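You operate a simulated robot arm through the tools that you are given. There is no shell and no other tool.

The job below is to be done with a simulated robot arm. You get a single attempt, and the scene is never put back.

## Task
Top up the rice jar to about its line from the matching packet.
Fine: press the lid back on, stand the packet back and spill none. Set down upright: what you pick out.

The check looks at the end state, three seconds after you hand in, the way a careful person would. Anything else that was tipped, shoved, dropped, spilled or broken makes it a failure. Lids that push on must go on centred and level and be pressed home; caps that screw on are set level and turned clockwise until they are tight.

## Robot
A 6-joint arm with a fingered hand, fixed in place. Base frame: the origin is at the foot of the arm, x ahead of it, y to its left, z up; the work surface is at about z = 860. Units: mm, degrees, N and s.
With the tool pointing down near the work surface it reaches from about 300 to 800 mm from the base axis. Its first joint turns from -166.0 to 166.0 degrees. Payload 4 kg.
Tool frame: the origin (TCP) lies between the finger pads and is the grasp point; the fingertips stand 26 mm ahead of it; z points along the fingers, y is the line along which they close. Largest opening 132 mm; the body of the gripper starts 73 mm behind the TCP. The gripper is a hand of 5 fingers: y runs from the thumb to the fingers, the wrist lies at [0, 0, -239] in the tool frame, and closing takes about 1.5 s.
Orientation is told as [roll, pitch, yaw] about the base's x, y, z axes, in that order, counted from this pose: with the fingers straight down and closing along the base's y, the tool's x points along the base's -x, its y along +y and its z along -z.

## Interface
- The arm moves only by the tool drive_tool. Its argument "deltas" is a list of rows, each an object (a shift or turn left out is 0, a gripper value left out holds the last) with "offset": the shift along the tool's x, y, z in units of 250 mm (1.0 is 250 mm), a list of three; "turn": the turn, a rotation vector about the tool's x, y, z in units of 120 degrees (1.0 is 120 degrees), a list of three. In form: [{"offset": [x, y, z], "turn": [rx, ry, rz]}, ...]. A call has 1 to 20 rows; each row is the pose to reach, as a shift and turn from the pose commanded when the call began, along the tool's axes at that moment. "gripper" is the opening in per cent of the stroke, from 0 (shut) to 100 (fully open), set as the call begins (left out, the last holds). A call with a number of a shift or a turn outside -1 to 1 is refused whole. Each row takes 0.2 s and may step no farther than 50 mm and 8.6 degrees from the row before; otherwise, or with a gripper value out of range, the whole call is refused. A pose out of reach is approached as far as the arm can. The call stops where the force on the tool passes 40 N (or 10 N more than at its start, if that is more) or the arm is blocked; 0.2 s more then pass. The fingers move at their own pace (about 45 mm/s each) and stop on an object; they squeeze with about 22 N. The grip force told is the motor's: it shows also when the fingers shut on nothing. Time passes only in rows, and 0.2 s behind the last, so rows that repeat a pose let the fingers close. The reply holds the time, the measured pose of the TCP, the force on the tool along the base axes, the opening and the grip force, in the units named above and with some noise, with the torque about the TCP (base axes, N m) and any sound that the robot's microphone picked up.
- Cameras (640 x 400 px; columns grow to the right, rows downward): "scene" is fixed at [50, -650.7, 1610.4]; the picture's right is [0.88, -0.48, 0.00], its down [-0.37, -0.67, -0.65] and it looks along [0.31, 0.57, -0.76] (base axes); focal length 270 px, centre (320, 200). "wrist" rides on the gripper at [85, 2, -97] in the tool frame; the picture's right is [-0.02, 1.00, 0.00], its down [-0.75, -0.02, -0.66] and it looks along [-0.66, -0.01, 0.75] (tool axes); focal length 270 px, centre (320, 200). There is no depth. A picture from a camera that has moved, and an enlarged one, comes with that camera's place and axes in the base frame and with its lens.
- snapshot(camera): a new picture of that camera. It takes no simulated time.
- curl_fingers(finger1, finger2, finger3, finger4, thumb_bend): sets how far each is bent, from 0 (flat) to 1 (curled in); at 0.3 the hand is open as for a grip, at 0.7 the pads meet at the TCP. One left out holds its place. A second passes; each finger stops where it meets its share of the squeeze, and holds until it gets a number again. A gripper value or a shape takes the hand back. It gives what a move gives, with no picture; readings hold the bend of each and the force on the fingers (four entries, about 0 where the hand has none), thumb and palm.
- set_grasp(shape): the hand has 5 fingers and takes this shape, open, in about a second: jaw (thumb against the fingers, like two jaws); tri (thumb and two fingers); tip (a fingertip pinch); poke (one finger out to press); point (the index stretched); flat (the hand flat); cup (the hand cupped); fist (a fist). The gripper value then closes the fingers along that shape, each until it touches; the sizes above hold for jaw. It gives what a move gives, with no picture.
- inspect(camera, box): a new picture of the part [left, top, right, bottom] of that camera's present view, enlarged. It takes no simulated time.
- hand_in(): hands the job in; it is judged then, once.

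Places have to be worked out from the pictures, the camera data and where the tool is seen. Open the gripper and draw the arm clear of the work before you hand the job in, unless the task says otherwise.

The tools are called after "Call:" as a command line: name --argument value ..., lists and objects as JSON in quotes. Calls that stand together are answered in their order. drive_tool: Moves the arm, as the interface text tells. Its arguments: {"type":"object","properties":{"deltas":{"type":"array"},"gripper":{"type":"number"}},"required":["deltas"]} The other tools are called the same way: set_grasp (shape) gives the hand a shape; curl_fingers (finger1, finger2, finger3, finger4, thumb_bend) moves the fingers one by one; snapshot (camera) takes a picture; inspect (camera, box) takes an enlarged picture of a part of a camera's view; hand_in () hands the job in.

At the start:

```text
t: 0.0
eef_pos: [432.2, -166.3, 1290.7]
orientation: [0.1, 0.0, 0.0]
ft_force: [0.4, 0.4, 0.0]
moment: [0.01, 0.0, 0.01]
grip_width: 131.9
gripper_force: 0.0
shape: jaw
bend: [0.3, 0.3, 0.3, 0.3, 0.3]
finger forces: [0.1, 0.0, 0.1, 0.0, 0.0, 0.0]
```

scene: 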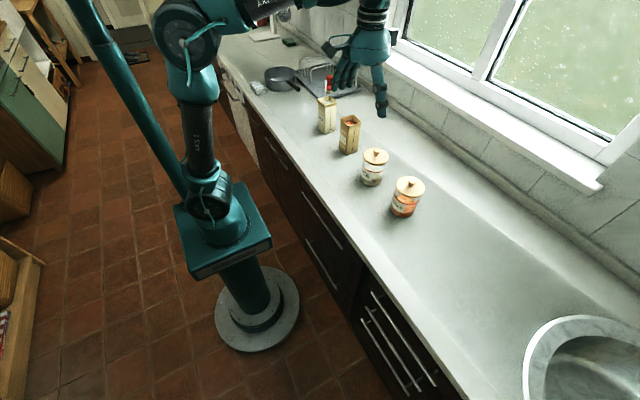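
wrist: 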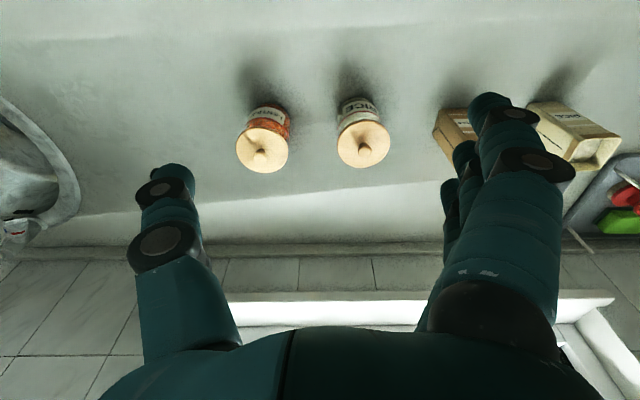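

The pictures show two jars with wooden lids and two packets on the counter. I'll enlarge them to read the labels and find their places.

Call:
inspect --camera "scene" --box '[290, 80, 450, 230]'

Call:
inspect --camera "wrist" --box '[210, 70, 420, 200]'

Call:
inspect --camera "wrist" --box '[420, 70, 640, 210]'

```text
2.67 times, centred on (370, 155) of scene
camera zoom: at [50.0, -650.7, 1610.4], right [0.88, -0.48, 0.0], down [-0.37, -0.67, -0.65], along [0.31, 0.57, -0.76], focal length 721 px, centre (187, 320)
```

zoom: 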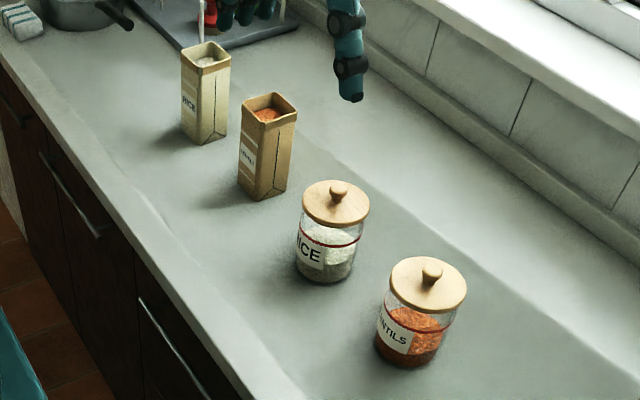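

```text
3.05 times, centred on (315, 135) of wrist
camera zoom: at [348.0, -164.1, 1387.2], right [0.02, 1.0, 0.0], down [0.75, -0.02, 0.66], along [0.66, -0.01, -0.75], focal length 824 px, centre (335, 398)
```

zoom: 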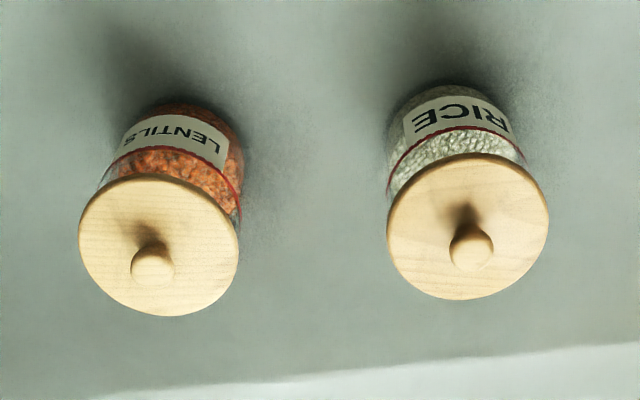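

```text
2.86 times, centred on (530, 140) of wrist
camera zoom: at [348.0, -164.1, 1387.2], right [0.02, 1.0, 0.0], down [0.75, -0.02, 0.66], along [0.66, -0.01, -0.75], focal length 772 px, centre (-280, 371)
```

zoom: 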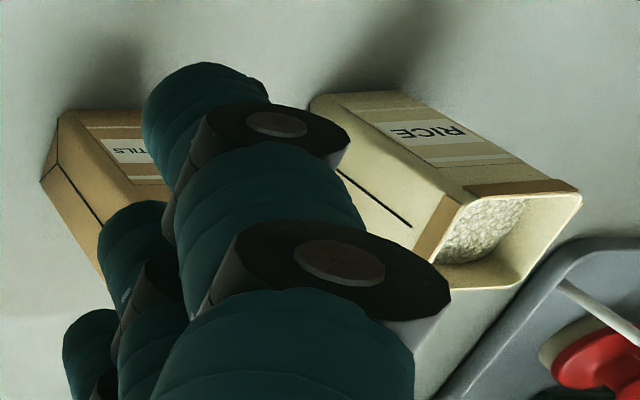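

The rice jar stands at about (580, -94) with its lid top near z 977. The rice packet is at about (592, 283), and both packets are open on top. I'll bring the wrist camera closer to the rice jar, staying clear of it.

Call:
drive_tool --deltas '[{"offset": [-0.032, 0.047, 0.154]}, {"offset": [-0.064, 0.093, 0.308]}, {"offset": [-0.096, 0.14, 0.462]}, {"offset": [-0.128, 0.187, 0.616]}, {"offset": [-0.16, 0.233, 0.77]}, {"offset": [-0.192, 0.28, 0.924]}, {"offset": [-0.192, 0.28, 0.924]}]' --gripper 100

Call:
snapshot --camera "wrist"

Call:
snapshot --camera "scene"

```text
t: 1.6
eef_pos: [480.6, -95.0, 1060.2]
orientation: [-0.1, 0.0, 0.0]
ft_force: [0.2, -0.1, 0.3]
moment: [0.03, 0.01, 0.0]
grip_width: 131.8
gripper_force: 0.1
shape: jaw
bend: [0.3, 0.3, 0.3, 0.3, 0.3]
finger forces: [0.0, 0.1, 0.0, 0.0, 0.0, 0.0]
```

```text
taken
camera wrist: at [396.3, -93.3, 1156.6], right [0.02, 1.0, 0.0], down [0.75, -0.02, 0.66], along [0.66, -0.01, -0.75], focal length 270 px, centre (320, 200)
```

wrist: 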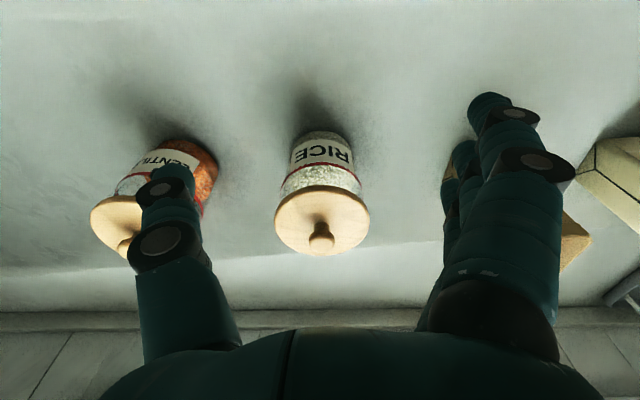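

```text
taken
```

scene: 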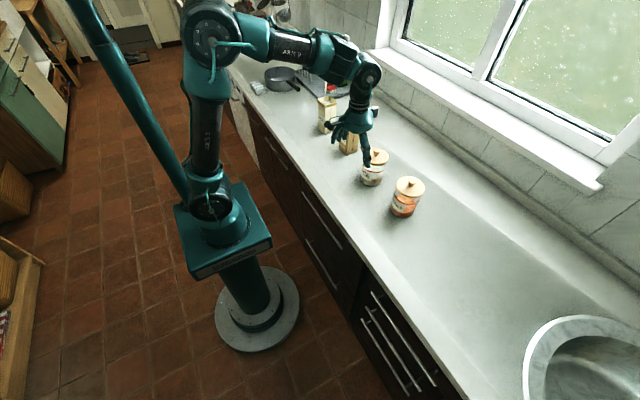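

The jar is now well in view between the thumb and the fingers. I'll enlarge it to measure the lid, the knob, the line and the rice level.

Call:
inspect --camera "wrist" --box '[240, 110, 400, 270]'

Call:
inspect --camera "scene" --box '[310, 80, 430, 220]'

```text
2.50 times, centred on (320, 190) of wrist
camera zoom: at [396.3, -93.3, 1156.6], right [0.02, 1.0, 0.0], down [0.75, -0.02, 0.66], along [0.66, -0.01, -0.75], focal length 676 px, centre (320, 225)
```

zoom: 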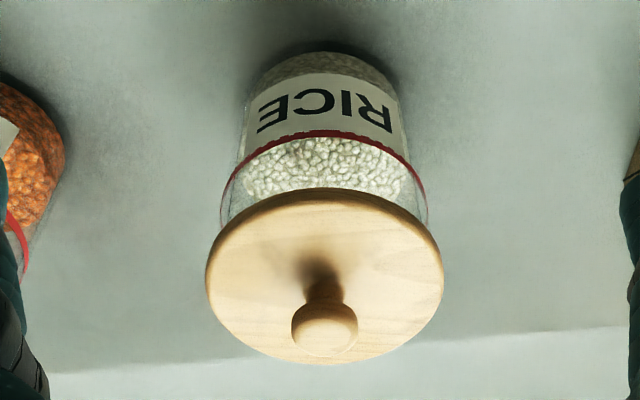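

```text
2.86 times, centred on (370, 150) of scene
camera zoom: at [50.0, -650.7, 1610.4], right [0.88, -0.48, 0.0], down [-0.37, -0.67, -0.65], along [0.31, 0.57, -0.76], focal length 772 px, centre (177, 343)
```

zoom: 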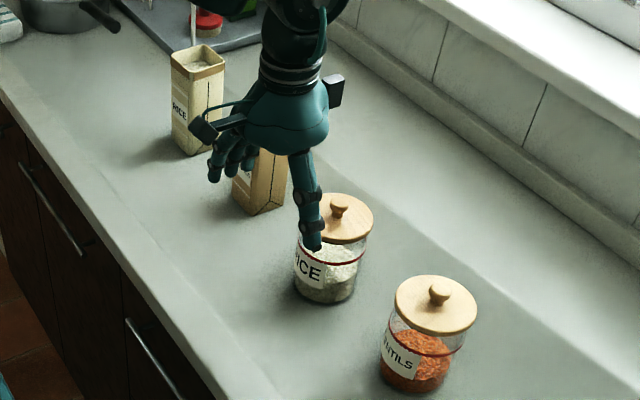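

The rice jar's lid is about 90 mm across, centred near (579.5, -94.5) with its top at z≈977. Its knob is about 23 mm wide and reaches z≈1003. The line is at about z 939 and the rice at about 915. I'll try the three-finger shape for the knob and look at the hand.

Call:
set_grasp --shape "tri"

Call:
snapshot --camera "wrist"

Call:
inspect --camera "scene" --box '[310, 80, 430, 220]'

```text
t: 2.5
eef_pos: [479.3, -94.0, 1060.7]
orientation: [0.0, -0.1, 0.1]
ft_force: [0.1, -0.3, -0.4]
moment: [0.03, -0.01, -0.01]
grip_width: 131.8
gripper_force: 0.1
shape: tri
bend: [0.0, 0.3, 0.3, 0.0, 0.3]
finger forces: [0.0, 0.0, 0.0, 0.0, 0.0, 0.0]
```

```text
taken
camera wrist: at [396.2, -93.5, 1156.9], right [0.02, 1.0, 0.0], down [0.75, -0.02, 0.66], along [0.66, -0.01, -0.75], focal length 270 px, centre (320, 200)
```

wrist: 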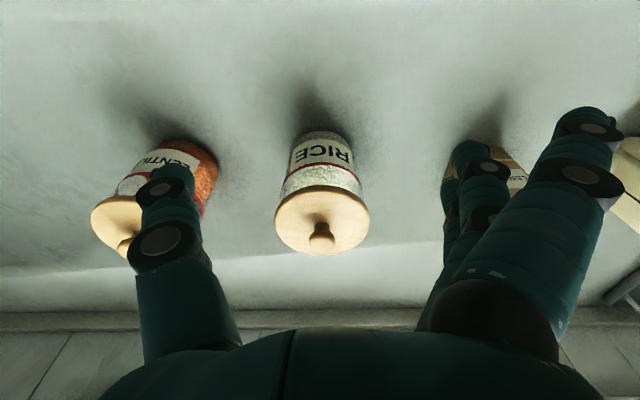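

```text
2.86 times, centred on (370, 150) of scene
camera zoom: at [50.0, -650.7, 1610.4], right [0.88, -0.48, 0.0], down [-0.37, -0.67, -0.65], along [0.31, 0.57, -0.76], focal length 772 px, centre (177, 343)
```

zoom: 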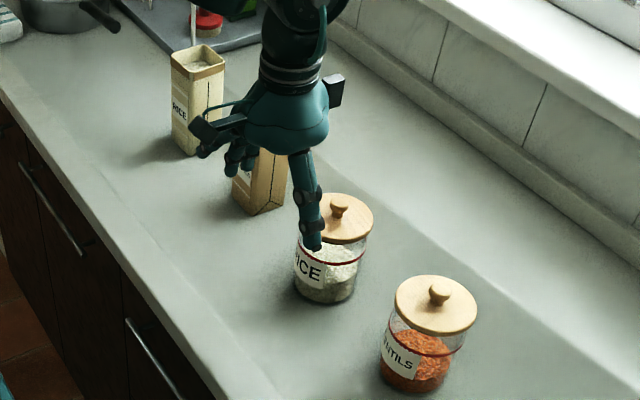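

In this shape the thumb opposes the two middle fingers. I'll close it in the air once to see where the tips meet.

Call:
drive_tool --deltas '[{"offset": [0, 0, 0]}, {"offset": [0, 0, 0]}, {"offset": [0, 0, 0]}, {"offset": [0, 0, 0]}, {"offset": [0, 0, 0]}, {"offset": [0, 0, 0]}, {"offset": [0, 0, 0]}, {"offset": [0, 0, 0]}]' --gripper 10

Call:
snapshot --camera "wrist"

Call:
inspect --camera "scene" --box '[310, 80, 430, 220]'

```text
t: 4.3
eef_pos: [479.4, -95.8, 1061.1]
orientation: [0.0, 0.0, 0.1]
ft_force: [-0.3, 0.6, -0.6]
moment: [-0.01, -0.01, 0.0]
grip_width: 14.0
gripper_force: 0.1
shape: tri
bend: [0.0, 0.72, 0.72, 0.0, 0.7]
finger forces: [0.0, 0.0, 0.1, 0.1, 0.0, 0.1]
```

```text
taken
camera wrist: at [396.2, -93.5, 1156.9], right [0.02, 1.0, 0.0], down [0.75, -0.02, 0.66], along [0.66, -0.01, -0.75], focal length 270 px, centre (320, 200)
```

wrist: 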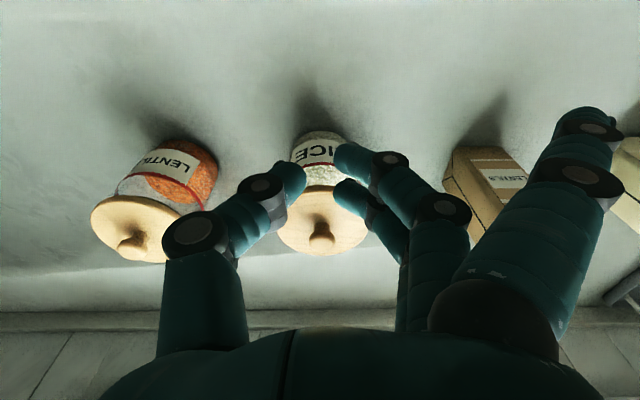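

```text
2.86 times, centred on (370, 150) of scene
camera zoom: at [50.0, -650.7, 1610.4], right [0.88, -0.48, 0.0], down [-0.37, -0.67, -0.65], along [0.31, 0.57, -0.76], focal length 772 px, centre (177, 343)
```

zoom: 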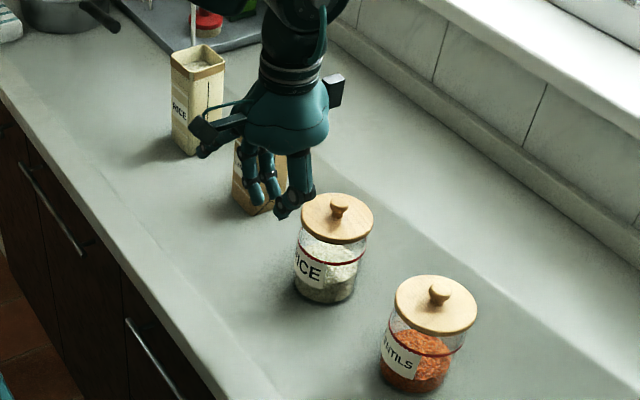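

The closed tips meet about 26 mm ahead of the TCP, centred in tool x. I'll open to roughly 60 mm and move straight over the knob, still well above it.

Call:
drive_tool --deltas '[{"offset": [0, 0, -0.04]}, {"offset": [-0.133, 0.002, -0.04]}, {"offset": [-0.266, 0.004, -0.04]}, {"offset": [-0.398, 0.004, -0.04]}, {"offset": [-0.398, 0.004, -0.04]}]' --gripper 45

Call:
snapshot --camera "wrist"

Call:
inspect --camera "scene" --box '[320, 90, 420, 210]'

```text
t: 5.5
eef_pos: [578.8, -95.2, 1068.7]
orientation: [-0.1, 0.0, 0.0]
ft_force: [0.4, 0.4, 0.6]
moment: [0.02, -0.01, 0.05]
grip_width: 58.7
gripper_force: 0.1
shape: tri
bend: [0.0, 0.73, 0.73, 0.0, 0.7]
finger forces: [0.1, 0.0, 0.0, 0.0, 0.0, 0.1]
```

```text
taken
camera wrist: at [495.0, -92.8, 1165.0], right [0.02, 1.0, 0.0], down [0.75, -0.02, 0.66], along [0.66, -0.01, -0.75], focal length 270 px, centre (320, 200)
```

wrist: 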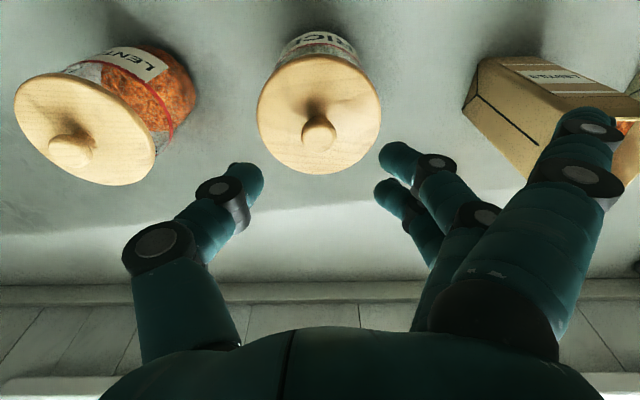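

```text
3.33 times, centred on (370, 150) of scene
camera zoom: at [50.0, -650.7, 1610.4], right [0.88, -0.48, 0.0], down [-0.37, -0.67, -0.65], along [0.31, 0.57, -0.76], focal length 901 px, centre (153, 367)
```

zoom: 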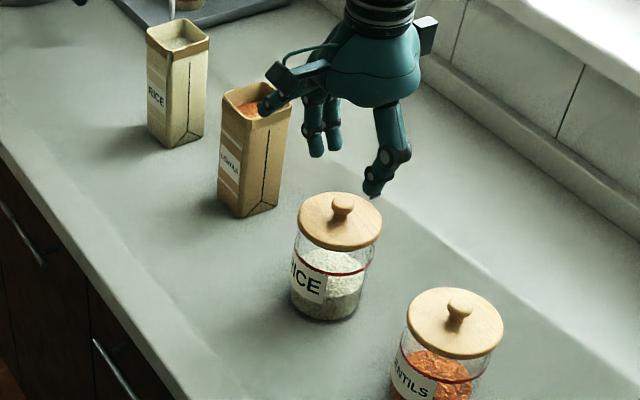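

The knob is centred under the tool, and the stretched fingers clear the lentils packet by about 50 mm. I'll go down so the fingertips surround the knob just above the lid, and check before closing.

Call:
drive_tool --deltas '[{"offset": [0, 0, 0.06]}, {"offset": [0, 0, 0.12]}, {"offset": [0, 0, 0.18]}, {"offset": [0, 0, 0.22]}, {"offset": [0, 0, 0.236]}, {"offset": [0, 0, 0.236]}]' --gripper 45

Call:
snapshot --camera "wrist"

Call:
inspect --camera "scene" --box '[320, 90, 420, 210]'

```text
t: 6.9
eef_pos: [580.3, -94.7, 1010.0]
orientation: [0.0, -0.1, 0.0]
ft_force: [0.9, 0.0, 5.0]
moment: [0.21, -0.03, -0.02]
grip_width: 59.1
gripper_force: 0.1
shape: tri
bend: [0.0, 0.73, 0.73, 0.0, 0.7]
finger forces: [0.0, 2.7, 2.5, 0.0, 0.0, 0.0]
```

```text
taken
camera wrist: at [495.9, -92.9, 1106.9], right [0.02, 1.0, 0.0], down [0.75, -0.02, 0.66], along [0.66, -0.01, -0.75], focal length 270 px, centre (320, 200)
```

wrist: 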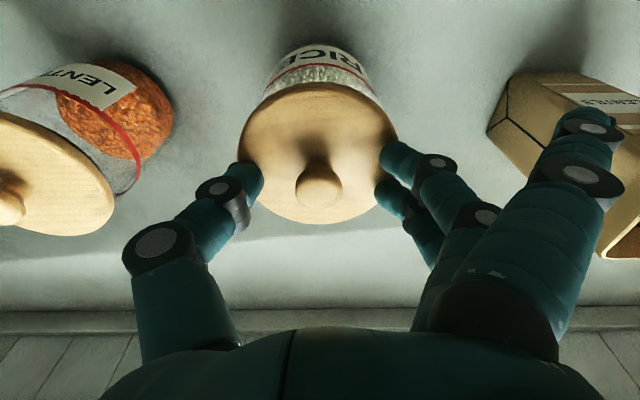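

```text
3.33 times, centred on (370, 150) of scene
camera zoom: at [50.0, -650.7, 1610.4], right [0.88, -0.48, 0.0], down [-0.37, -0.67, -0.65], along [0.31, 0.57, -0.76], focal length 901 px, centre (153, 367)
```

zoom: 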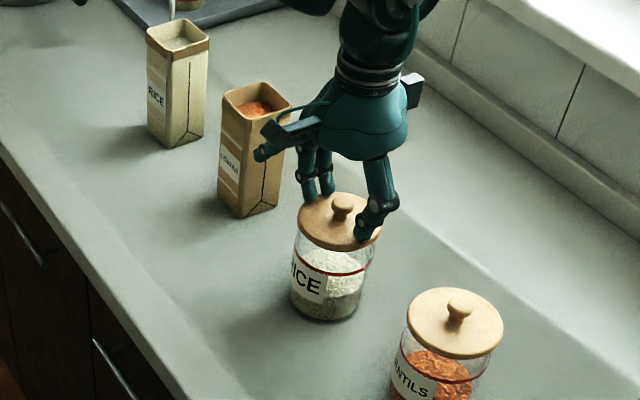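

The fingers show about 5 N, so the tips are just touching the lid top. I'll raise 3 mm and close on the knob.

Call:
drive_tool --deltas '[{"offset": [0, 0, -0.014]}, {"offset": [0, 0, -0.014]}]' --gripper 45

Call:
drive_tool --deltas '[{"offset": [0, 0, 0]}, {"offset": [0, 0, 0]}, {"offset": [0, 0, 0]}, {"offset": [0, 0, 0]}, {"offset": [0, 0, 0]}, {"offset": [0, 0, 0]}, {"offset": [0, 0, 0]}]' --gripper 5

Call:
snapshot --camera "wrist"

Call:
inspect --camera "scene" --box '[320, 90, 420, 210]'

```text
t: 7.5
eef_pos: [579.4, -94.0, 1014.3]
orientation: [-0.1, -0.1, 0.0]
ft_force: [-0.3, 0.2, -0.9]
moment: [0.0, 0.03, 0.04]
grip_width: 59.0
gripper_force: 0.0
shape: tri
bend: [0.0, 0.73, 0.73, 0.0, 0.7]
finger forces: [0.1, 0.0, 0.1, 0.0, 0.0, 0.0]
```

```text
t: 9.1
eef_pos: [578.8, -95.1, 1014.6]
orientation: [0.0, -0.1, 0.0]
ft_force: [0.8, -1.3, 0.9]
moment: [-0.01, -0.01, -0.05]
grip_width: 13.6
gripper_force: 21.7
shape: tri
bend: [0.26, 0.71, 0.72, 0.26, 0.7]
finger forces: [0.0, 9.1, 10.4, 0.1, 19.3, 0.0]
heard: snap
```

```text
taken
camera wrist: at [495.4, -92.8, 1110.4], right [0.02, 1.0, 0.0], down [0.75, -0.02, 0.66], along [0.66, -0.01, -0.75], focal length 270 px, centre (320, 200)
```

wrist: 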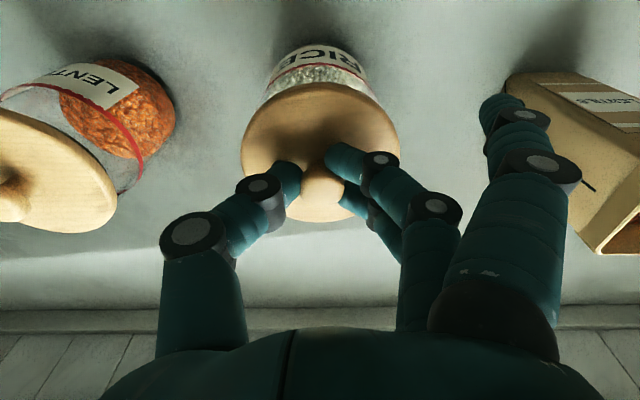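

```text
3.33 times, centred on (370, 150) of scene
camera zoom: at [50.0, -650.7, 1610.4], right [0.88, -0.48, 0.0], down [-0.37, -0.67, -0.65], along [0.31, 0.57, -0.76], focal length 901 px, centre (153, 367)
```

zoom: 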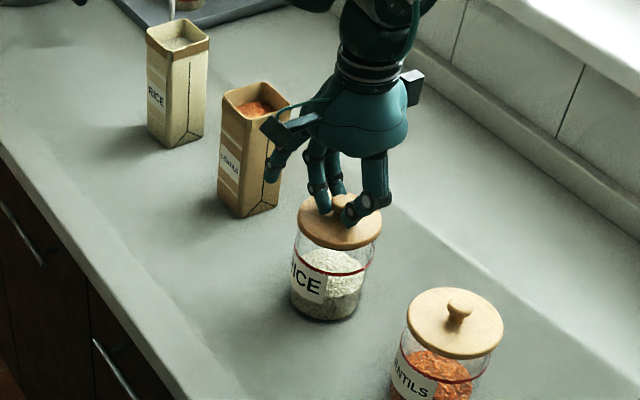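

The hand holds the knob by its neck with about 20 N, and I heard a snap. I'll lift a few millimetres and check whether the lid comes free without the jar.

Call:
drive_tool --deltas '[{"offset": [0, 0, -0.008]}, {"offset": [0, 0, -0.016]}, {"offset": [0, 0, -0.024]}, {"offset": [0, 0, -0.024]}]'

Call:
inspect --camera "wrist" --box '[220, 30, 420, 230]'

Call:
inspect --camera "scene" --box '[330, 110, 410, 200]'

```text
t: 10.1
eef_pos: [580.0, -95.9, 1018.9]
orientation: [0.0, 0.0, 0.1]
ft_force: [0.7, 0.2, -0.3]
moment: [0.01, 0.01, 0.0]
grip_width: 13.5
gripper_force: 22.3
shape: tri
bend: [0.26, 0.71, 0.72, 0.26, 0.7]
finger forces: [0.0, 10.1, 10.6, 0.0, 18.9, 0.0]
```

```text
2.00 times, centred on (320, 130) of wrist
camera zoom: at [495.7, -93.0, 1116.7], right [0.02, 1.0, 0.0], down [0.75, -0.02, 0.66], along [0.66, -0.01, -0.75], focal length 541 px, centre (320, 340)
```

zoom: 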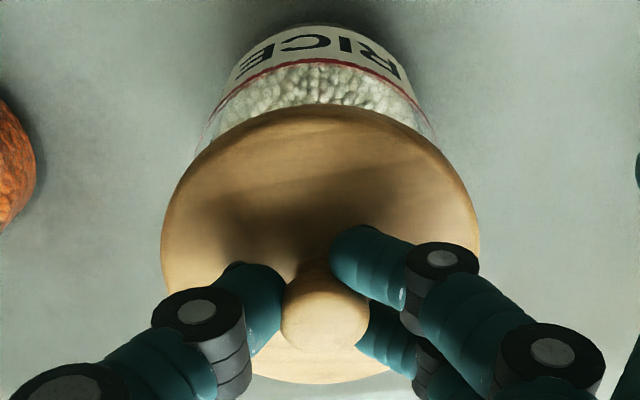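

```text
4.44 times, centred on (370, 155) of scene
camera zoom: at [50.0, -650.7, 1610.4], right [0.88, -0.48, 0.0], down [-0.37, -0.67, -0.65], along [0.31, 0.57, -0.76], focal length 1201 px, centre (98, 400)
```

zoom: 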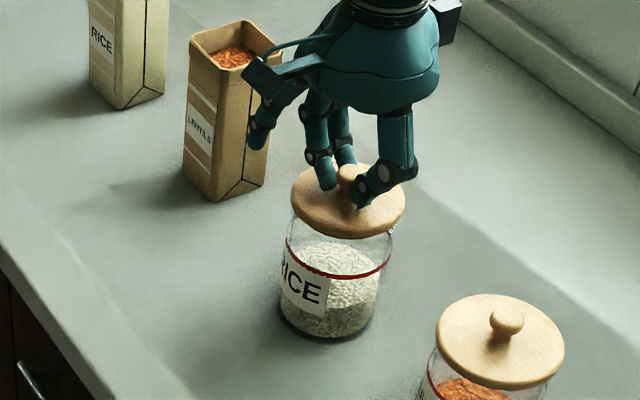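

The lid is off and the jar stayed put. I'll lift the lid clear and carry it to free counter at about (440, -240), stopping above the surface.

Call:
drive_tool --deltas '[{"offset": [0, 0, -0.12]}, {"offset": [0, 0, -0.24]}, {"offset": [0, 0, -0.36]}, {"offset": [0.093, -0.097, -0.36]}, {"offset": [0.186, -0.194, -0.36]}, {"offset": [0.279, -0.291, -0.36]}, {"offset": [0.372, -0.388, -0.36]}, {"offset": [0.465, -0.485, -0.36]}, {"offset": [0.558, -0.582, -0.36]}, {"offset": [0.558, -0.582, -0.2]}, {"offset": [0.558, -0.582, -0.04]}, {"offset": [0.558, -0.582, 0.12]}, {"offset": [0.558, -0.582, 0.24]}, {"offset": [0.558, -0.582, 0.24]}]'

Call:
snapshot --camera "wrist"

Call:
inspect --camera "scene" --box '[310, 130, 430, 270]'

```text
t: 13.1
eef_pos: [438.9, -240.1, 960.0]
orientation: [0.0, 0.0, 0.0]
ft_force: [0.1, -0.8, -0.7]
moment: [0.01, 0.05, 0.01]
grip_width: 13.5
gripper_force: 21.4
shape: tri
bend: [0.26, 0.71, 0.72, 0.26, 0.7]
finger forces: [0.0, 10.4, 11.2, 0.0, 18.8, 0.1]
```

```text
taken
camera wrist: at [355.8, -238.1, 1056.1], right [0.02, 1.0, 0.0], down [0.75, -0.02, 0.66], along [0.66, -0.01, -0.75], focal length 270 px, centre (320, 200)
```

wrist: 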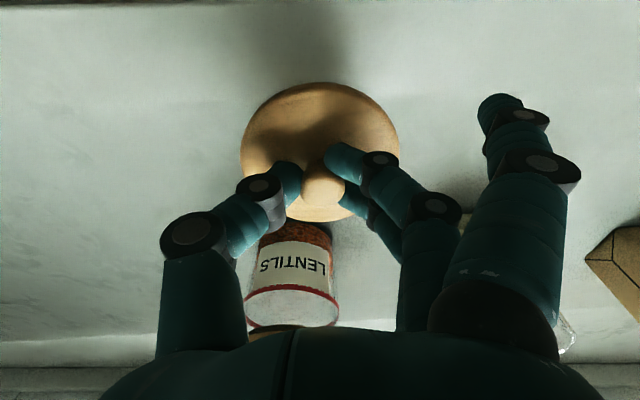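

```text
2.86 times, centred on (370, 200) of scene
camera zoom: at [50.0, -650.7, 1610.4], right [0.88, -0.48, 0.0], down [-0.37, -0.67, -0.65], along [0.31, 0.57, -0.76], focal length 772 px, centre (177, 200)
```

zoom: 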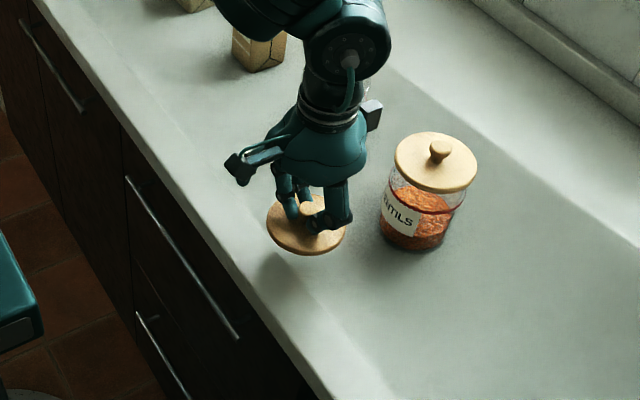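

The lid hangs level, but the counter's front edge is about x 370, so I'll shift 20 mm further in. Then I'll lower toward the surface, stopping a little above where I expect contact.

Call:
drive_tool --deltas '[{"offset": [-0.08, 0, 0]}, {"offset": [-0.08, 0, 0.06]}, {"offset": [-0.08, 0, 0.12]}, {"offset": [-0.08, 0, 0.14]}, {"offset": [-0.08, 0, 0.14]}]'

Call:
inspect --camera "scene" --box '[330, 150, 420, 250]'

```text
t: 14.3
eef_pos: [458.6, -241.2, 925.3]
orientation: [0.0, 0.0, 0.0]
ft_force: [0.0, -0.5, -0.4]
moment: [-0.01, -0.03, -0.01]
grip_width: 13.2
gripper_force: 21.6
shape: tri
bend: [0.26, 0.71, 0.72, 0.26, 0.7]
finger forces: [0.0, 10.4, 11.4, 0.1, 18.8, 0.0]
```

```text
4.00 times, centred on (375, 200) of scene
camera zoom: at [50.0, -650.7, 1610.4], right [0.88, -0.48, 0.0], down [-0.37, -0.67, -0.65], along [0.31, 0.57, -0.76], focal length 1081 px, centre (100, 200)
```

zoom: 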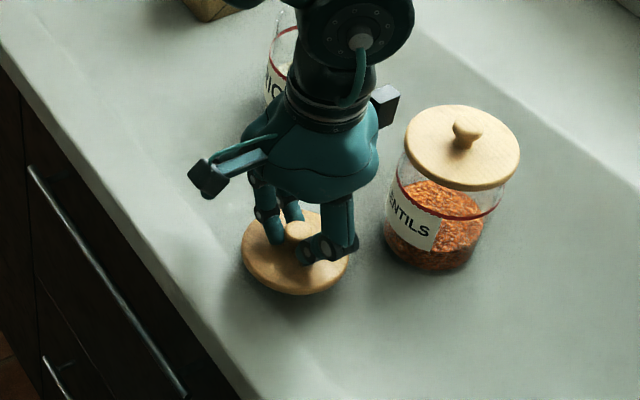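

The lid is close to the surface. I'll lower 2 mm per row in short calls until the force reads contact.

Call:
drive_tool --deltas '[{"offset": [0, 0, 0.008]}, {"offset": [0, 0, 0.016]}, {"offset": [0, 0, 0.02]}, {"offset": [0, 0, 0.02]}]'

```text
t: 15.3
eef_pos: [460.8, -240.9, 921.1]
orientation: [0.0, 0.0, 0.0]
ft_force: [0.8, -0.4, -0.6]
moment: [-0.03, 0.02, -0.03]
grip_width: 13.4
gripper_force: 22.2
shape: tri
bend: [0.26, 0.71, 0.72, 0.26, 0.7]
finger forces: [0.0, 10.5, 11.4, 0.0, 18.8, 0.1]
```

No contact at TCP z≈921, so I'll continue a few millimetres at a time.

Call:
drive_tool --deltas '[{"offset": [0, 0, 0.006]}, {"offset": [0, 0, 0.012]}, {"offset": [0, 0, 0.012]}]'

Call:
drive_tool --deltas '[{"offset": [0, 0, 0.006]}, {"offset": [0, 0, 0.012]}, {"offset": [0, 0, 0.012]}]'

```text
t: 16.1
eef_pos: [459.7, -240.2, 917.8]
orientation: [0.1, 0.0, 0.0]
ft_force: [0.0, -0.8, -0.8]
moment: [0.01, 0.0, 0.0]
grip_width: 13.4
gripper_force: 22.2
shape: tri
bend: [0.26, 0.71, 0.72, 0.26, 0.7]
finger forces: [0.1, 10.4, 11.4, 0.0, 18.8, 0.0]
```

```text
t: 16.9
eef_pos: [460.4, -240.2, 914.9]
orientation: [0.0, 0.0, 0.0]
ft_force: [-0.2, -0.1, -0.1]
moment: [-0.04, 0.02, 0.0]
grip_width: 13.3
gripper_force: 21.8
shape: tri
bend: [0.26, 0.71, 0.72, 0.26, 0.7]
finger forces: [0.1, 10.6, 11.4, 0.0, 18.8, 0.0]
```

Still no contact at z≈915, so I'll keep going down in small steps.

Call:
drive_tool --deltas '[{"offset": [0, 0, 0.006]}, {"offset": [0, 0, 0.012]}, {"offset": [0, 0, 0.012]}]'

Call:
inspect --camera "scene" --box '[330, 150, 420, 250]'

```text
t: 17.7
eef_pos: [459.2, -241.1, 910.4]
orientation: [0.0, 0.0, 0.0]
ft_force: [0.0, -0.2, -0.8]
moment: [-0.01, 0.02, 0.02]
grip_width: 13.4
gripper_force: 21.4
shape: tri
bend: [0.26, 0.71, 0.72, 0.26, 0.7]
finger forces: [0.0, 10.5, 11.3, 0.0, 18.8, 0.1]
```

```text
4.00 times, centred on (375, 200) of scene
camera zoom: at [50.0, -650.7, 1610.4], right [0.88, -0.48, 0.0], down [-0.37, -0.67, -0.65], along [0.31, 0.57, -0.76], focal length 1081 px, centre (100, 200)
```

zoom: 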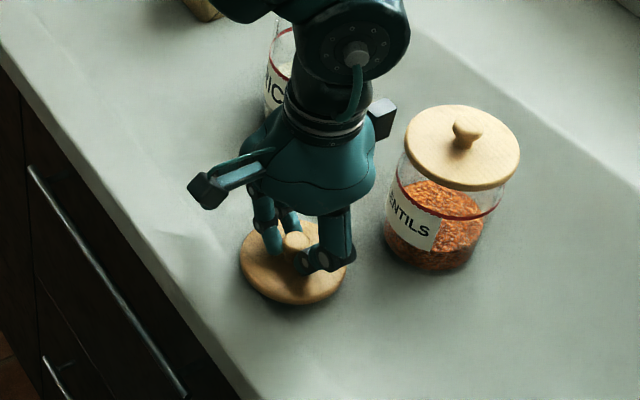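

There is still no contact, and the picture shows a small gap under the lid. I'll go on in 3 mm steps.

Call:
drive_tool --deltas '[{"offset": [0, 0, 0.006]}, {"offset": [0, 0, 0.012]}, {"offset": [0, 0, 0.012]}]'

Call:
drive_tool --deltas '[{"offset": [0, 0, 0.006]}, {"offset": [0, 0, 0.008]}, {"offset": [0, 0, 0.008]}]'

```text
t: 18.5
eef_pos: [459.9, -240.0, 906.5]
orientation: [0.0, 0.0, 0.0]
ft_force: [-0.8, 0.5, -0.7]
moment: [0.0, 0.0, 0.02]
grip_width: 13.4
gripper_force: 21.9
shape: tri
bend: [0.26, 0.71, 0.72, 0.26, 0.7]
finger forces: [0.1, 10.5, 11.4, 0.1, 18.9, 0.0]
```

```text
t: 19.3
eef_pos: [460.5, -240.3, 906.3]
orientation: [0.0, 0.0, 0.0]
ft_force: [0.3, -0.9, 2.2]
moment: [0.06, 0.0, -0.01]
grip_width: 13.1
gripper_force: 21.8
shape: tri
bend: [0.26, 0.71, 0.72, 0.26, 0.7]
finger forces: [0.0, 10.6, 11.6, 0.1, 19.9, 0.1]
```

Contact: the lid rests on the counter at TCP z≈906. I'll open the fingers, then rise.

Call:
drive_tool --deltas '[{"offset": [0, 0, 0]}, {"offset": [0, 0, 0]}, {"offset": [0, 0, 0]}, {"offset": [0, 0, 0]}]' --gripper 45

Call:
drive_tool --deltas '[{"offset": [0, 0, -0.02]}, {"offset": [0, 0, -0.1]}, {"offset": [0, 0, -0.26]}, {"offset": [0, 0, -0.42]}, {"offset": [0, 0, -0.58]}, {"offset": [0, 0, -0.72]}, {"offset": [0, 0, -0.72]}]'

Call:
snapshot --camera "wrist"

Call:
snapshot --camera "scene"

```text
t: 20.3
eef_pos: [459.7, -241.0, 907.1]
orientation: [0.0, 0.0, -0.1]
ft_force: [0.0, -0.2, -0.7]
moment: [0.01, -0.01, -0.01]
grip_width: 58.6
gripper_force: 0.2
shape: tri
bend: [0.0, 0.73, 0.73, 0.0, 0.7]
finger forces: [0.1, 0.1, 0.0, 0.0, 0.0, 0.1]
```

```text
t: 21.9
eef_pos: [462.2, -238.2, 1085.6]
orientation: [-0.1, 0.0, 0.0]
ft_force: [0.3, 0.4, 0.9]
moment: [-0.01, -0.04, 0.0]
grip_width: 58.3
gripper_force: 0.1
shape: tri
bend: [0.0, 0.73, 0.73, 0.0, 0.7]
finger forces: [0.1, 0.0, 0.0, 0.0, 0.1, 0.1]
```

```text
taken
camera wrist: at [376.9, -236.5, 1183.3], right [0.02, 1.0, 0.0], down [0.75, -0.02, 0.66], along [0.66, -0.01, -0.75], focal length 270 px, centre (320, 200)
```

wrist: 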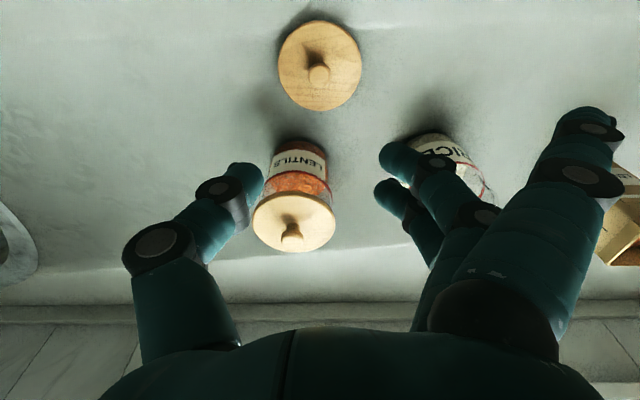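

```text
taken
```

scene: 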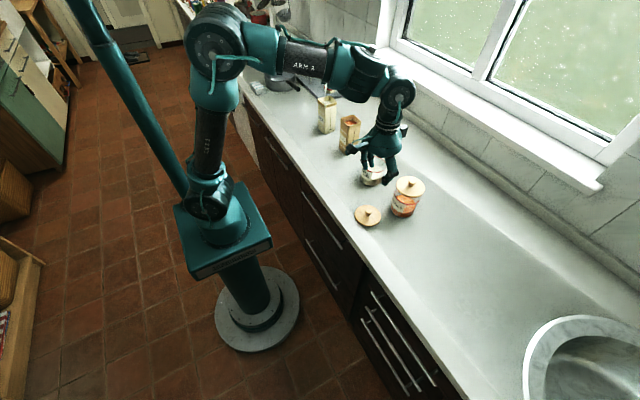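

The lid sits upright at (460, -240). Now I'll rise and move left in two calls toward the packets, keeping well above them.

Call:
drive_tool --deltas '[{"offset": [0, 0, -0.18]}, {"offset": [0, 0, -0.36]}, {"offset": [0, 0.19, -0.36]}, {"offset": [0, 0.38, -0.36]}, {"offset": [0, 0.57, -0.36]}, {"offset": [0, 0.76, -0.36]}, {"offset": [0, 0.95, -0.36]}]' --gripper 100

Call:
drive_tool --deltas '[{"offset": [0, 0.19, 0]}, {"offset": [0, 0.38, 0]}, {"offset": [0, 0.57, 0]}, {"offset": [0, 0.76, 0]}, {"offset": [0, 0.9, 0]}, {"offset": [0, 0.9, 0]}]'

Call:
snapshot --camera "wrist"

Call:
snapshot --camera "scene"

```text
t: 23.5
eef_pos: [455.5, -3.5, 1174.9]
orientation: [0.1, 0.0, -0.1]
ft_force: [-0.7, 0.2, -0.1]
moment: [-0.02, -0.01, 0.0]
grip_width: 131.9
gripper_force: 0.0
shape: tri
bend: [0.0, 0.3, 0.3, 0.0, 0.3]
finger forces: [0.1, 0.0, 0.1, 0.0, 0.0, 0.0]
```

```text
t: 24.9
eef_pos: [460.4, 225.3, 1177.3]
orientation: [0.0, 0.0, -0.1]
ft_force: [-0.3, 1.4, 0.4]
moment: [0.02, 0.02, -0.02]
grip_width: 132.0
gripper_force: 0.1
shape: tri
bend: [0.0, 0.3, 0.3, 0.0, 0.3]
finger forces: [0.1, 0.0, 0.0, 0.0, 0.1, 0.1]
```

```text
taken
camera wrist: at [376.5, 225.3, 1274.2], right [0.02, 1.0, 0.0], down [0.75, -0.02, 0.66], along [0.66, -0.01, -0.75], focal length 270 px, centre (320, 200)
```

wrist: 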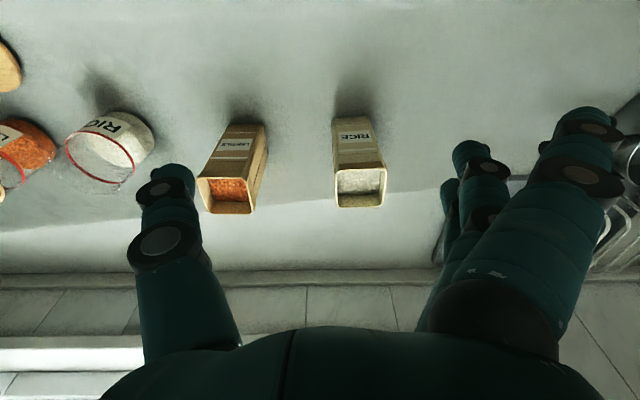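

```text
taken
```

scene: 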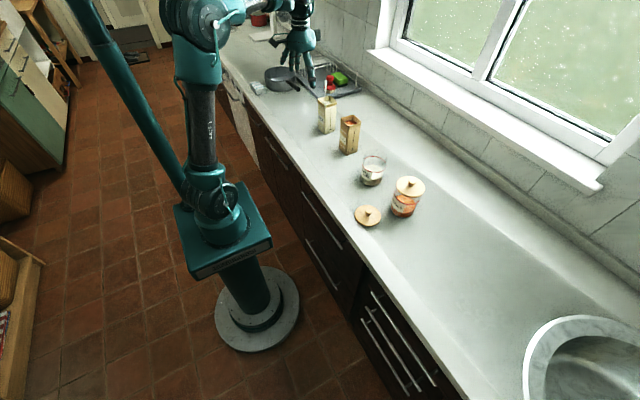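

The jar is open and both packets are in view. I'll enlarge the rice packet and the jar to measure them.

Call:
inspect --camera "wrist" --box '[290, 90, 430, 220]'

Call:
inspect --camera "wrist" --box '[180, 90, 300, 220]'

Call:
inspect --camera "scene" --box '[250, 60, 410, 200]'

```text
3.08 times, centred on (360, 155) of wrist
camera zoom: at [376.5, 225.3, 1274.2], right [0.02, 1.0, 0.0], down [0.75, -0.02, 0.66], along [0.66, -0.01, -0.75], focal length 832 px, centre (197, 338)
```

zoom: 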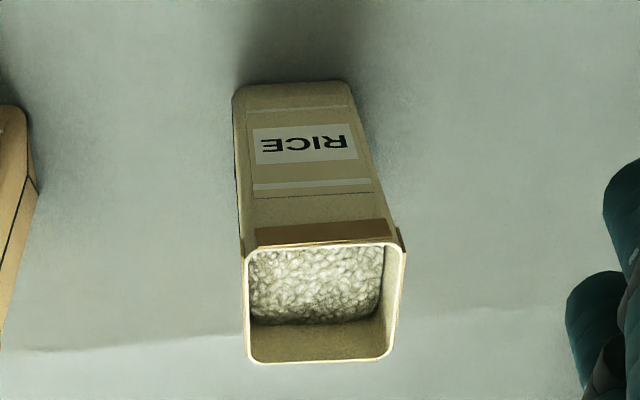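

```text
3.08 times, centred on (240, 155) of wrist
camera zoom: at [376.5, 225.3, 1274.2], right [0.02, 1.0, 0.0], down [0.75, -0.02, 0.66], along [0.66, -0.01, -0.75], focal length 832 px, centre (566, 338)
```

zoom: 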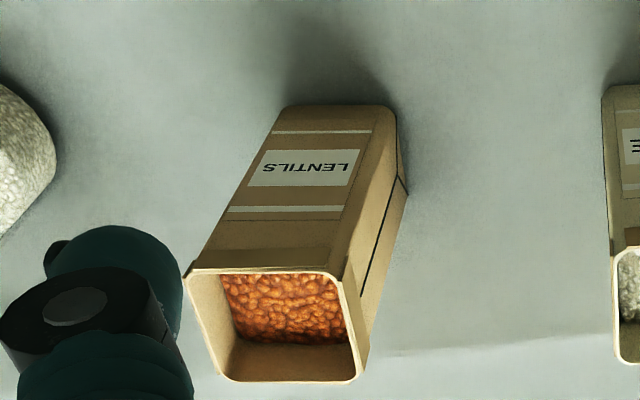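

```text
2.86 times, centred on (330, 130) of scene
camera zoom: at [50.0, -650.7, 1610.4], right [0.88, -0.48, 0.0], down [-0.37, -0.67, -0.65], along [0.31, 0.57, -0.76], focal length 772 px, centre (291, 400)
```

zoom: 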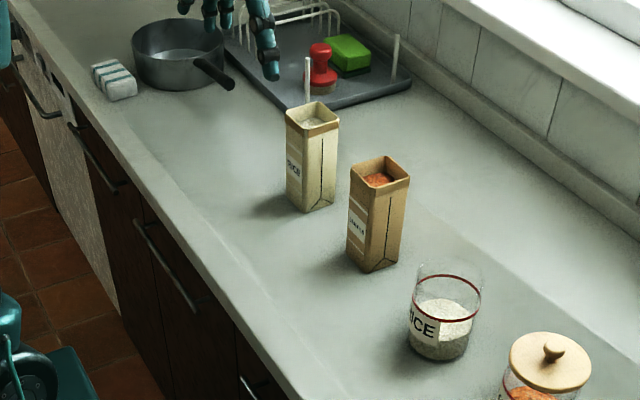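

The rice packet stands square to the axes: x about 566–623, y about 242–304, top at z≈1009, with the rice about 22 mm below its rim. I plan to hold it from the base side with the camera on top and pour forward (+x). First I'll go back to the jaw shape and turn the hand half a turn, in two calls.

Call:
set_grasp --shape "jaw"

Call:
drive_tool --deltas '[{"turn": [0, 0, 0.0682]}, {"turn": [0, 0, 0.1364]}, {"turn": [0, 0, 0.2045]}, {"turn": [0, 0, 0.2727]}, {"turn": [0, 0, 0.3409]}, {"turn": [0, 0, 0.4091]}, {"turn": [0, 0, 0.4773]}, {"turn": [0, 0, 0.5455]}, {"turn": [0, 0, 0.6136]}, {"turn": [0, 0, 0.6818]}, {"turn": [0, 0, 0.75]}]' --gripper 100

```text
t: 25.8
eef_pos: [460.6, 222.8, 1178.1]
orientation: [0.0, 0.0, 0.0]
ft_force: [-0.5, -0.5, -0.3]
moment: [-0.04, -0.03, 0.01]
grip_width: 132.0
gripper_force: 0.2
shape: jaw
bend: [0.3, 0.3, 0.3, 0.3, 0.3]
finger forces: [0.0, 0.0, 0.0, 0.1, 0.1, 0.0]
```

```text
t: 28.2
eef_pos: [461.0, 223.1, 1175.6]
orientation: [-0.1, -0.1, -90.2]
ft_force: [-0.2, 0.9, -0.5]
moment: [0.0, -0.02, 0.01]
grip_width: 132.1
gripper_force: 0.1
shape: jaw
bend: [0.3, 0.3, 0.3, 0.3, 0.3]
finger forces: [0.0, 0.0, 0.0, 0.0, 0.0, 0.0]
```

The first quarter turn went well, so I'll do the second.

Call:
drive_tool --deltas '[{"turn": [0, 0, 0.0682]}, {"turn": [0, 0, 0.1364]}, {"turn": [0, 0, 0.2045]}, {"turn": [0, 0, 0.2727]}, {"turn": [0, 0, 0.3409]}, {"turn": [0, 0, 0.4091]}, {"turn": [0, 0, 0.4773]}, {"turn": [0, 0, 0.5455]}, {"turn": [0, 0, 0.6136]}, {"turn": [0, 0, 0.6818]}, {"turn": [0, 0, 0.75]}]'

Call:
snapshot --camera "wrist"

Call:
snapshot --camera "scene"

```text
t: 30.6
eef_pos: [461.7, 221.8, 1176.6]
orientation: [0.1, 0.0, 179.9]
ft_force: [-0.5, 0.4, 0.6]
moment: [0.0, 0.07, 0.01]
grip_width: 131.8
gripper_force: 0.1
shape: jaw
bend: [0.3, 0.3, 0.3, 0.3, 0.3]
finger forces: [0.0, 0.0, 0.1, 0.0, 0.0, 0.0]
```

```text
taken
camera wrist: at [545.2, 219.6, 1273.3], right [-0.02, -1.0, 0.0], down [-0.75, 0.02, 0.66], along [-0.66, 0.02, -0.75], focal length 270 px, centre (320, 200)
```

wrist: 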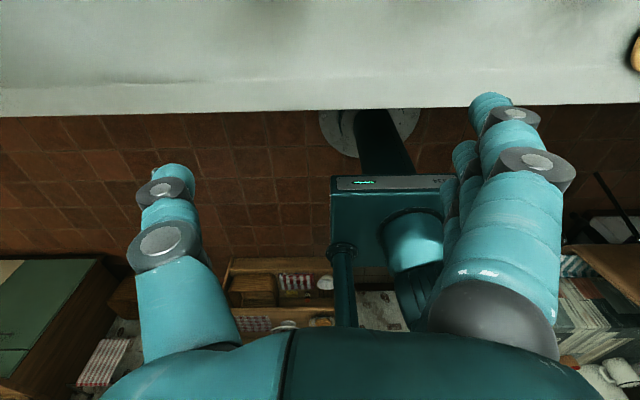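

```text
taken
```

scene: 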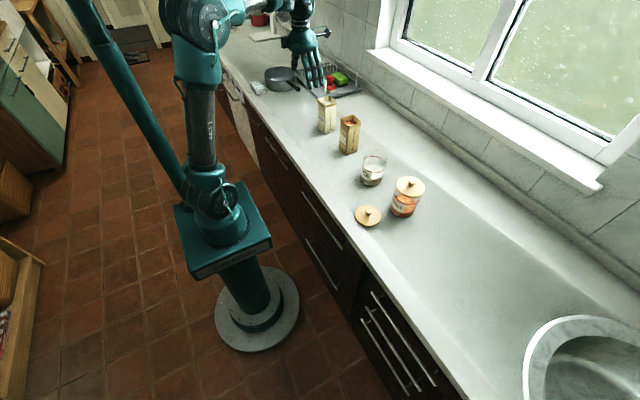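

The hand is flipped. Now I'll tilt it up by 65° so the fingers point forward and 25° down, moving to about (500, 273) at a safe height.

Call:
drive_tool --deltas '[{"offset": [0.02, -0.025, 0], "turn": [0, 0.0677, 0]}, {"offset": [0.04, -0.05, 0], "turn": [0, 0.1354, 0]}, {"offset": [0.06, -0.076, 0], "turn": [0, 0.2031, 0]}, {"offset": [0.08, -0.101, 0], "turn": [0, 0.2708, 0]}, {"offset": [0.1, -0.126, 0], "turn": [0, 0.3385, 0]}, {"offset": [0.12, -0.152, 0], "turn": [0, 0.4063, 0]}, {"offset": [0.14, -0.177, 0], "turn": [0, 0.474, 0]}, {"offset": [0.16, -0.202, 0], "turn": [0, 0.5417, 0]}, {"offset": [0.16, -0.202, 0], "turn": [0, 0.5417, 0]}]'

Call:
snapshot --camera "wrist"

Call:
snapshot --camera "scene"

```text
t: 32.6
eef_pos: [500.9, 272.9, 1176.7]
orientation: [0.1, 65.2, 179.9]
ft_force: [-0.2, 0.1, 0.4]
moment: [0.03, 0.02, -0.03]
grip_width: 131.9
gripper_force: 0.1
shape: jaw
bend: [0.3, 0.3, 0.3, 0.3, 0.3]
finger forces: [0.0, 0.0, 0.0, 0.0, 0.0, 0.0]
```

```text
taken
camera wrist: at [449.4, 271.0, 1293.9], right [-0.01, -1.0, -0.02], down [-0.91, 0.02, -0.41], along [0.41, 0.01, -0.91], focal length 270 px, centre (320, 200)
```

wrist: 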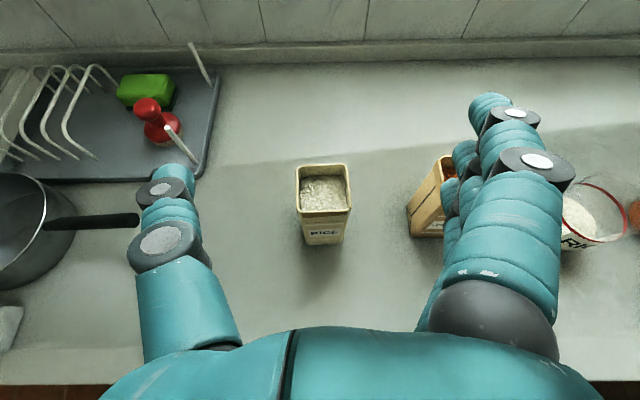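

```text
taken
```

scene: 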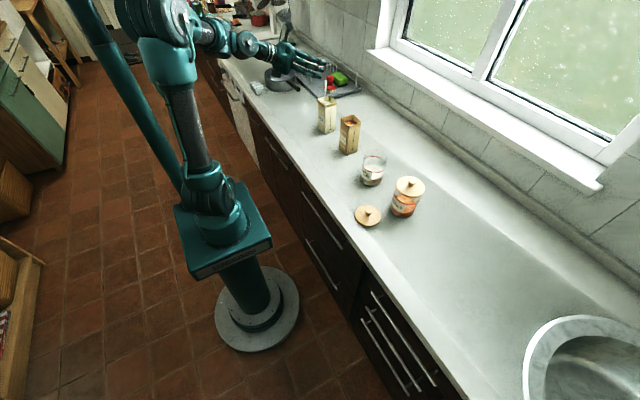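

From this side the rice packet lies almost centred between thumb and fingers. I'll enlarge to measure its rim precisely.

Call:
inspect --camera "wrist" --box '[270, 140, 380, 260]'

```text
3.33 times, centred on (325, 200) of wrist
camera zoom: at [449.4, 271.0, 1293.9], right [-0.01, -1.0, -0.02], down [-0.91, 0.02, -0.41], along [0.41, 0.01, -0.91], focal length 901 px, centre (303, 200)
```

zoom: 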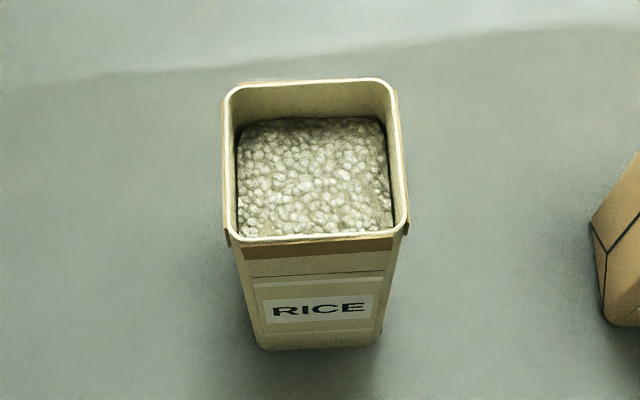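

The packet is centred near (592, 271.5), within about 2° of square. I'll go straight down behind it to grip height (z≈938) with the hand open, then check.

Call:
drive_tool --deltas '[{"offset": [-0.144, 0.001, 0.0672]}, {"offset": [-0.288, 0.002, 0.1344]}, {"offset": [-0.432, 0.003, 0.2016]}, {"offset": [-0.576, 0.004, 0.2688]}, {"offset": [-0.72, 0.005, 0.336]}, {"offset": [-0.8646, 0.006, 0.4032]}, {"offset": [-0.8646, 0.006, 0.4032]}]'

Call:
snapshot --camera "wrist"

Call:
inspect --camera "scene" --box '[230, 50, 390, 190]'

```text
t: 34.2
eef_pos: [501.3, 271.5, 937.4]
orientation: [0.0, 65.0, 179.9]
ft_force: [0.4, -0.2, -0.5]
moment: [0.02, 0.01, -0.01]
grip_width: 131.8
gripper_force: 0.0
shape: jaw
bend: [0.3, 0.3, 0.3, 0.3, 0.3]
finger forces: [0.1, 0.0, 0.0, 0.0, 0.0, 0.0]
```

```text
taken
camera wrist: at [450.5, 269.5, 1054.6], right [-0.01, -1.0, -0.02], down [-0.91, 0.02, -0.4], along [0.4, 0.01, -0.91], focal length 270 px, centre (320, 200)
```

wrist: 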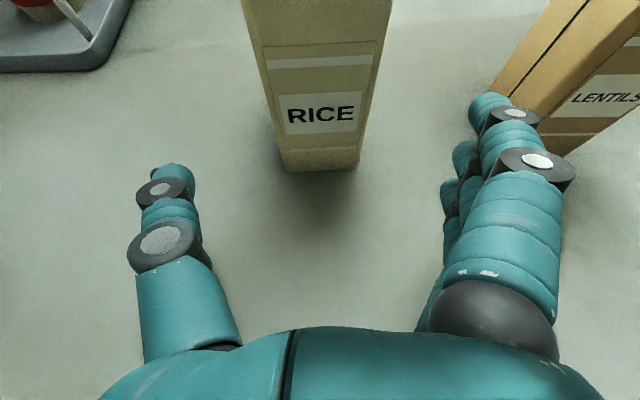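

```text
2.86 times, centred on (310, 120) of scene
camera zoom: at [50.0, -650.7, 1610.4], right [0.88, -0.48, 0.0], down [-0.37, -0.67, -0.65], along [0.31, 0.57, -0.76], focal length 772 px, centre (349, 429)
```

zoom: 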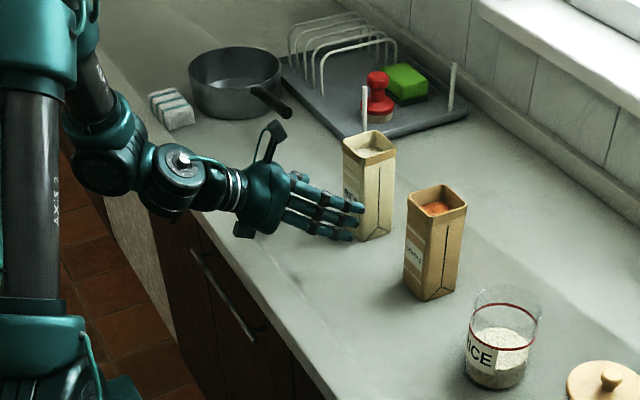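

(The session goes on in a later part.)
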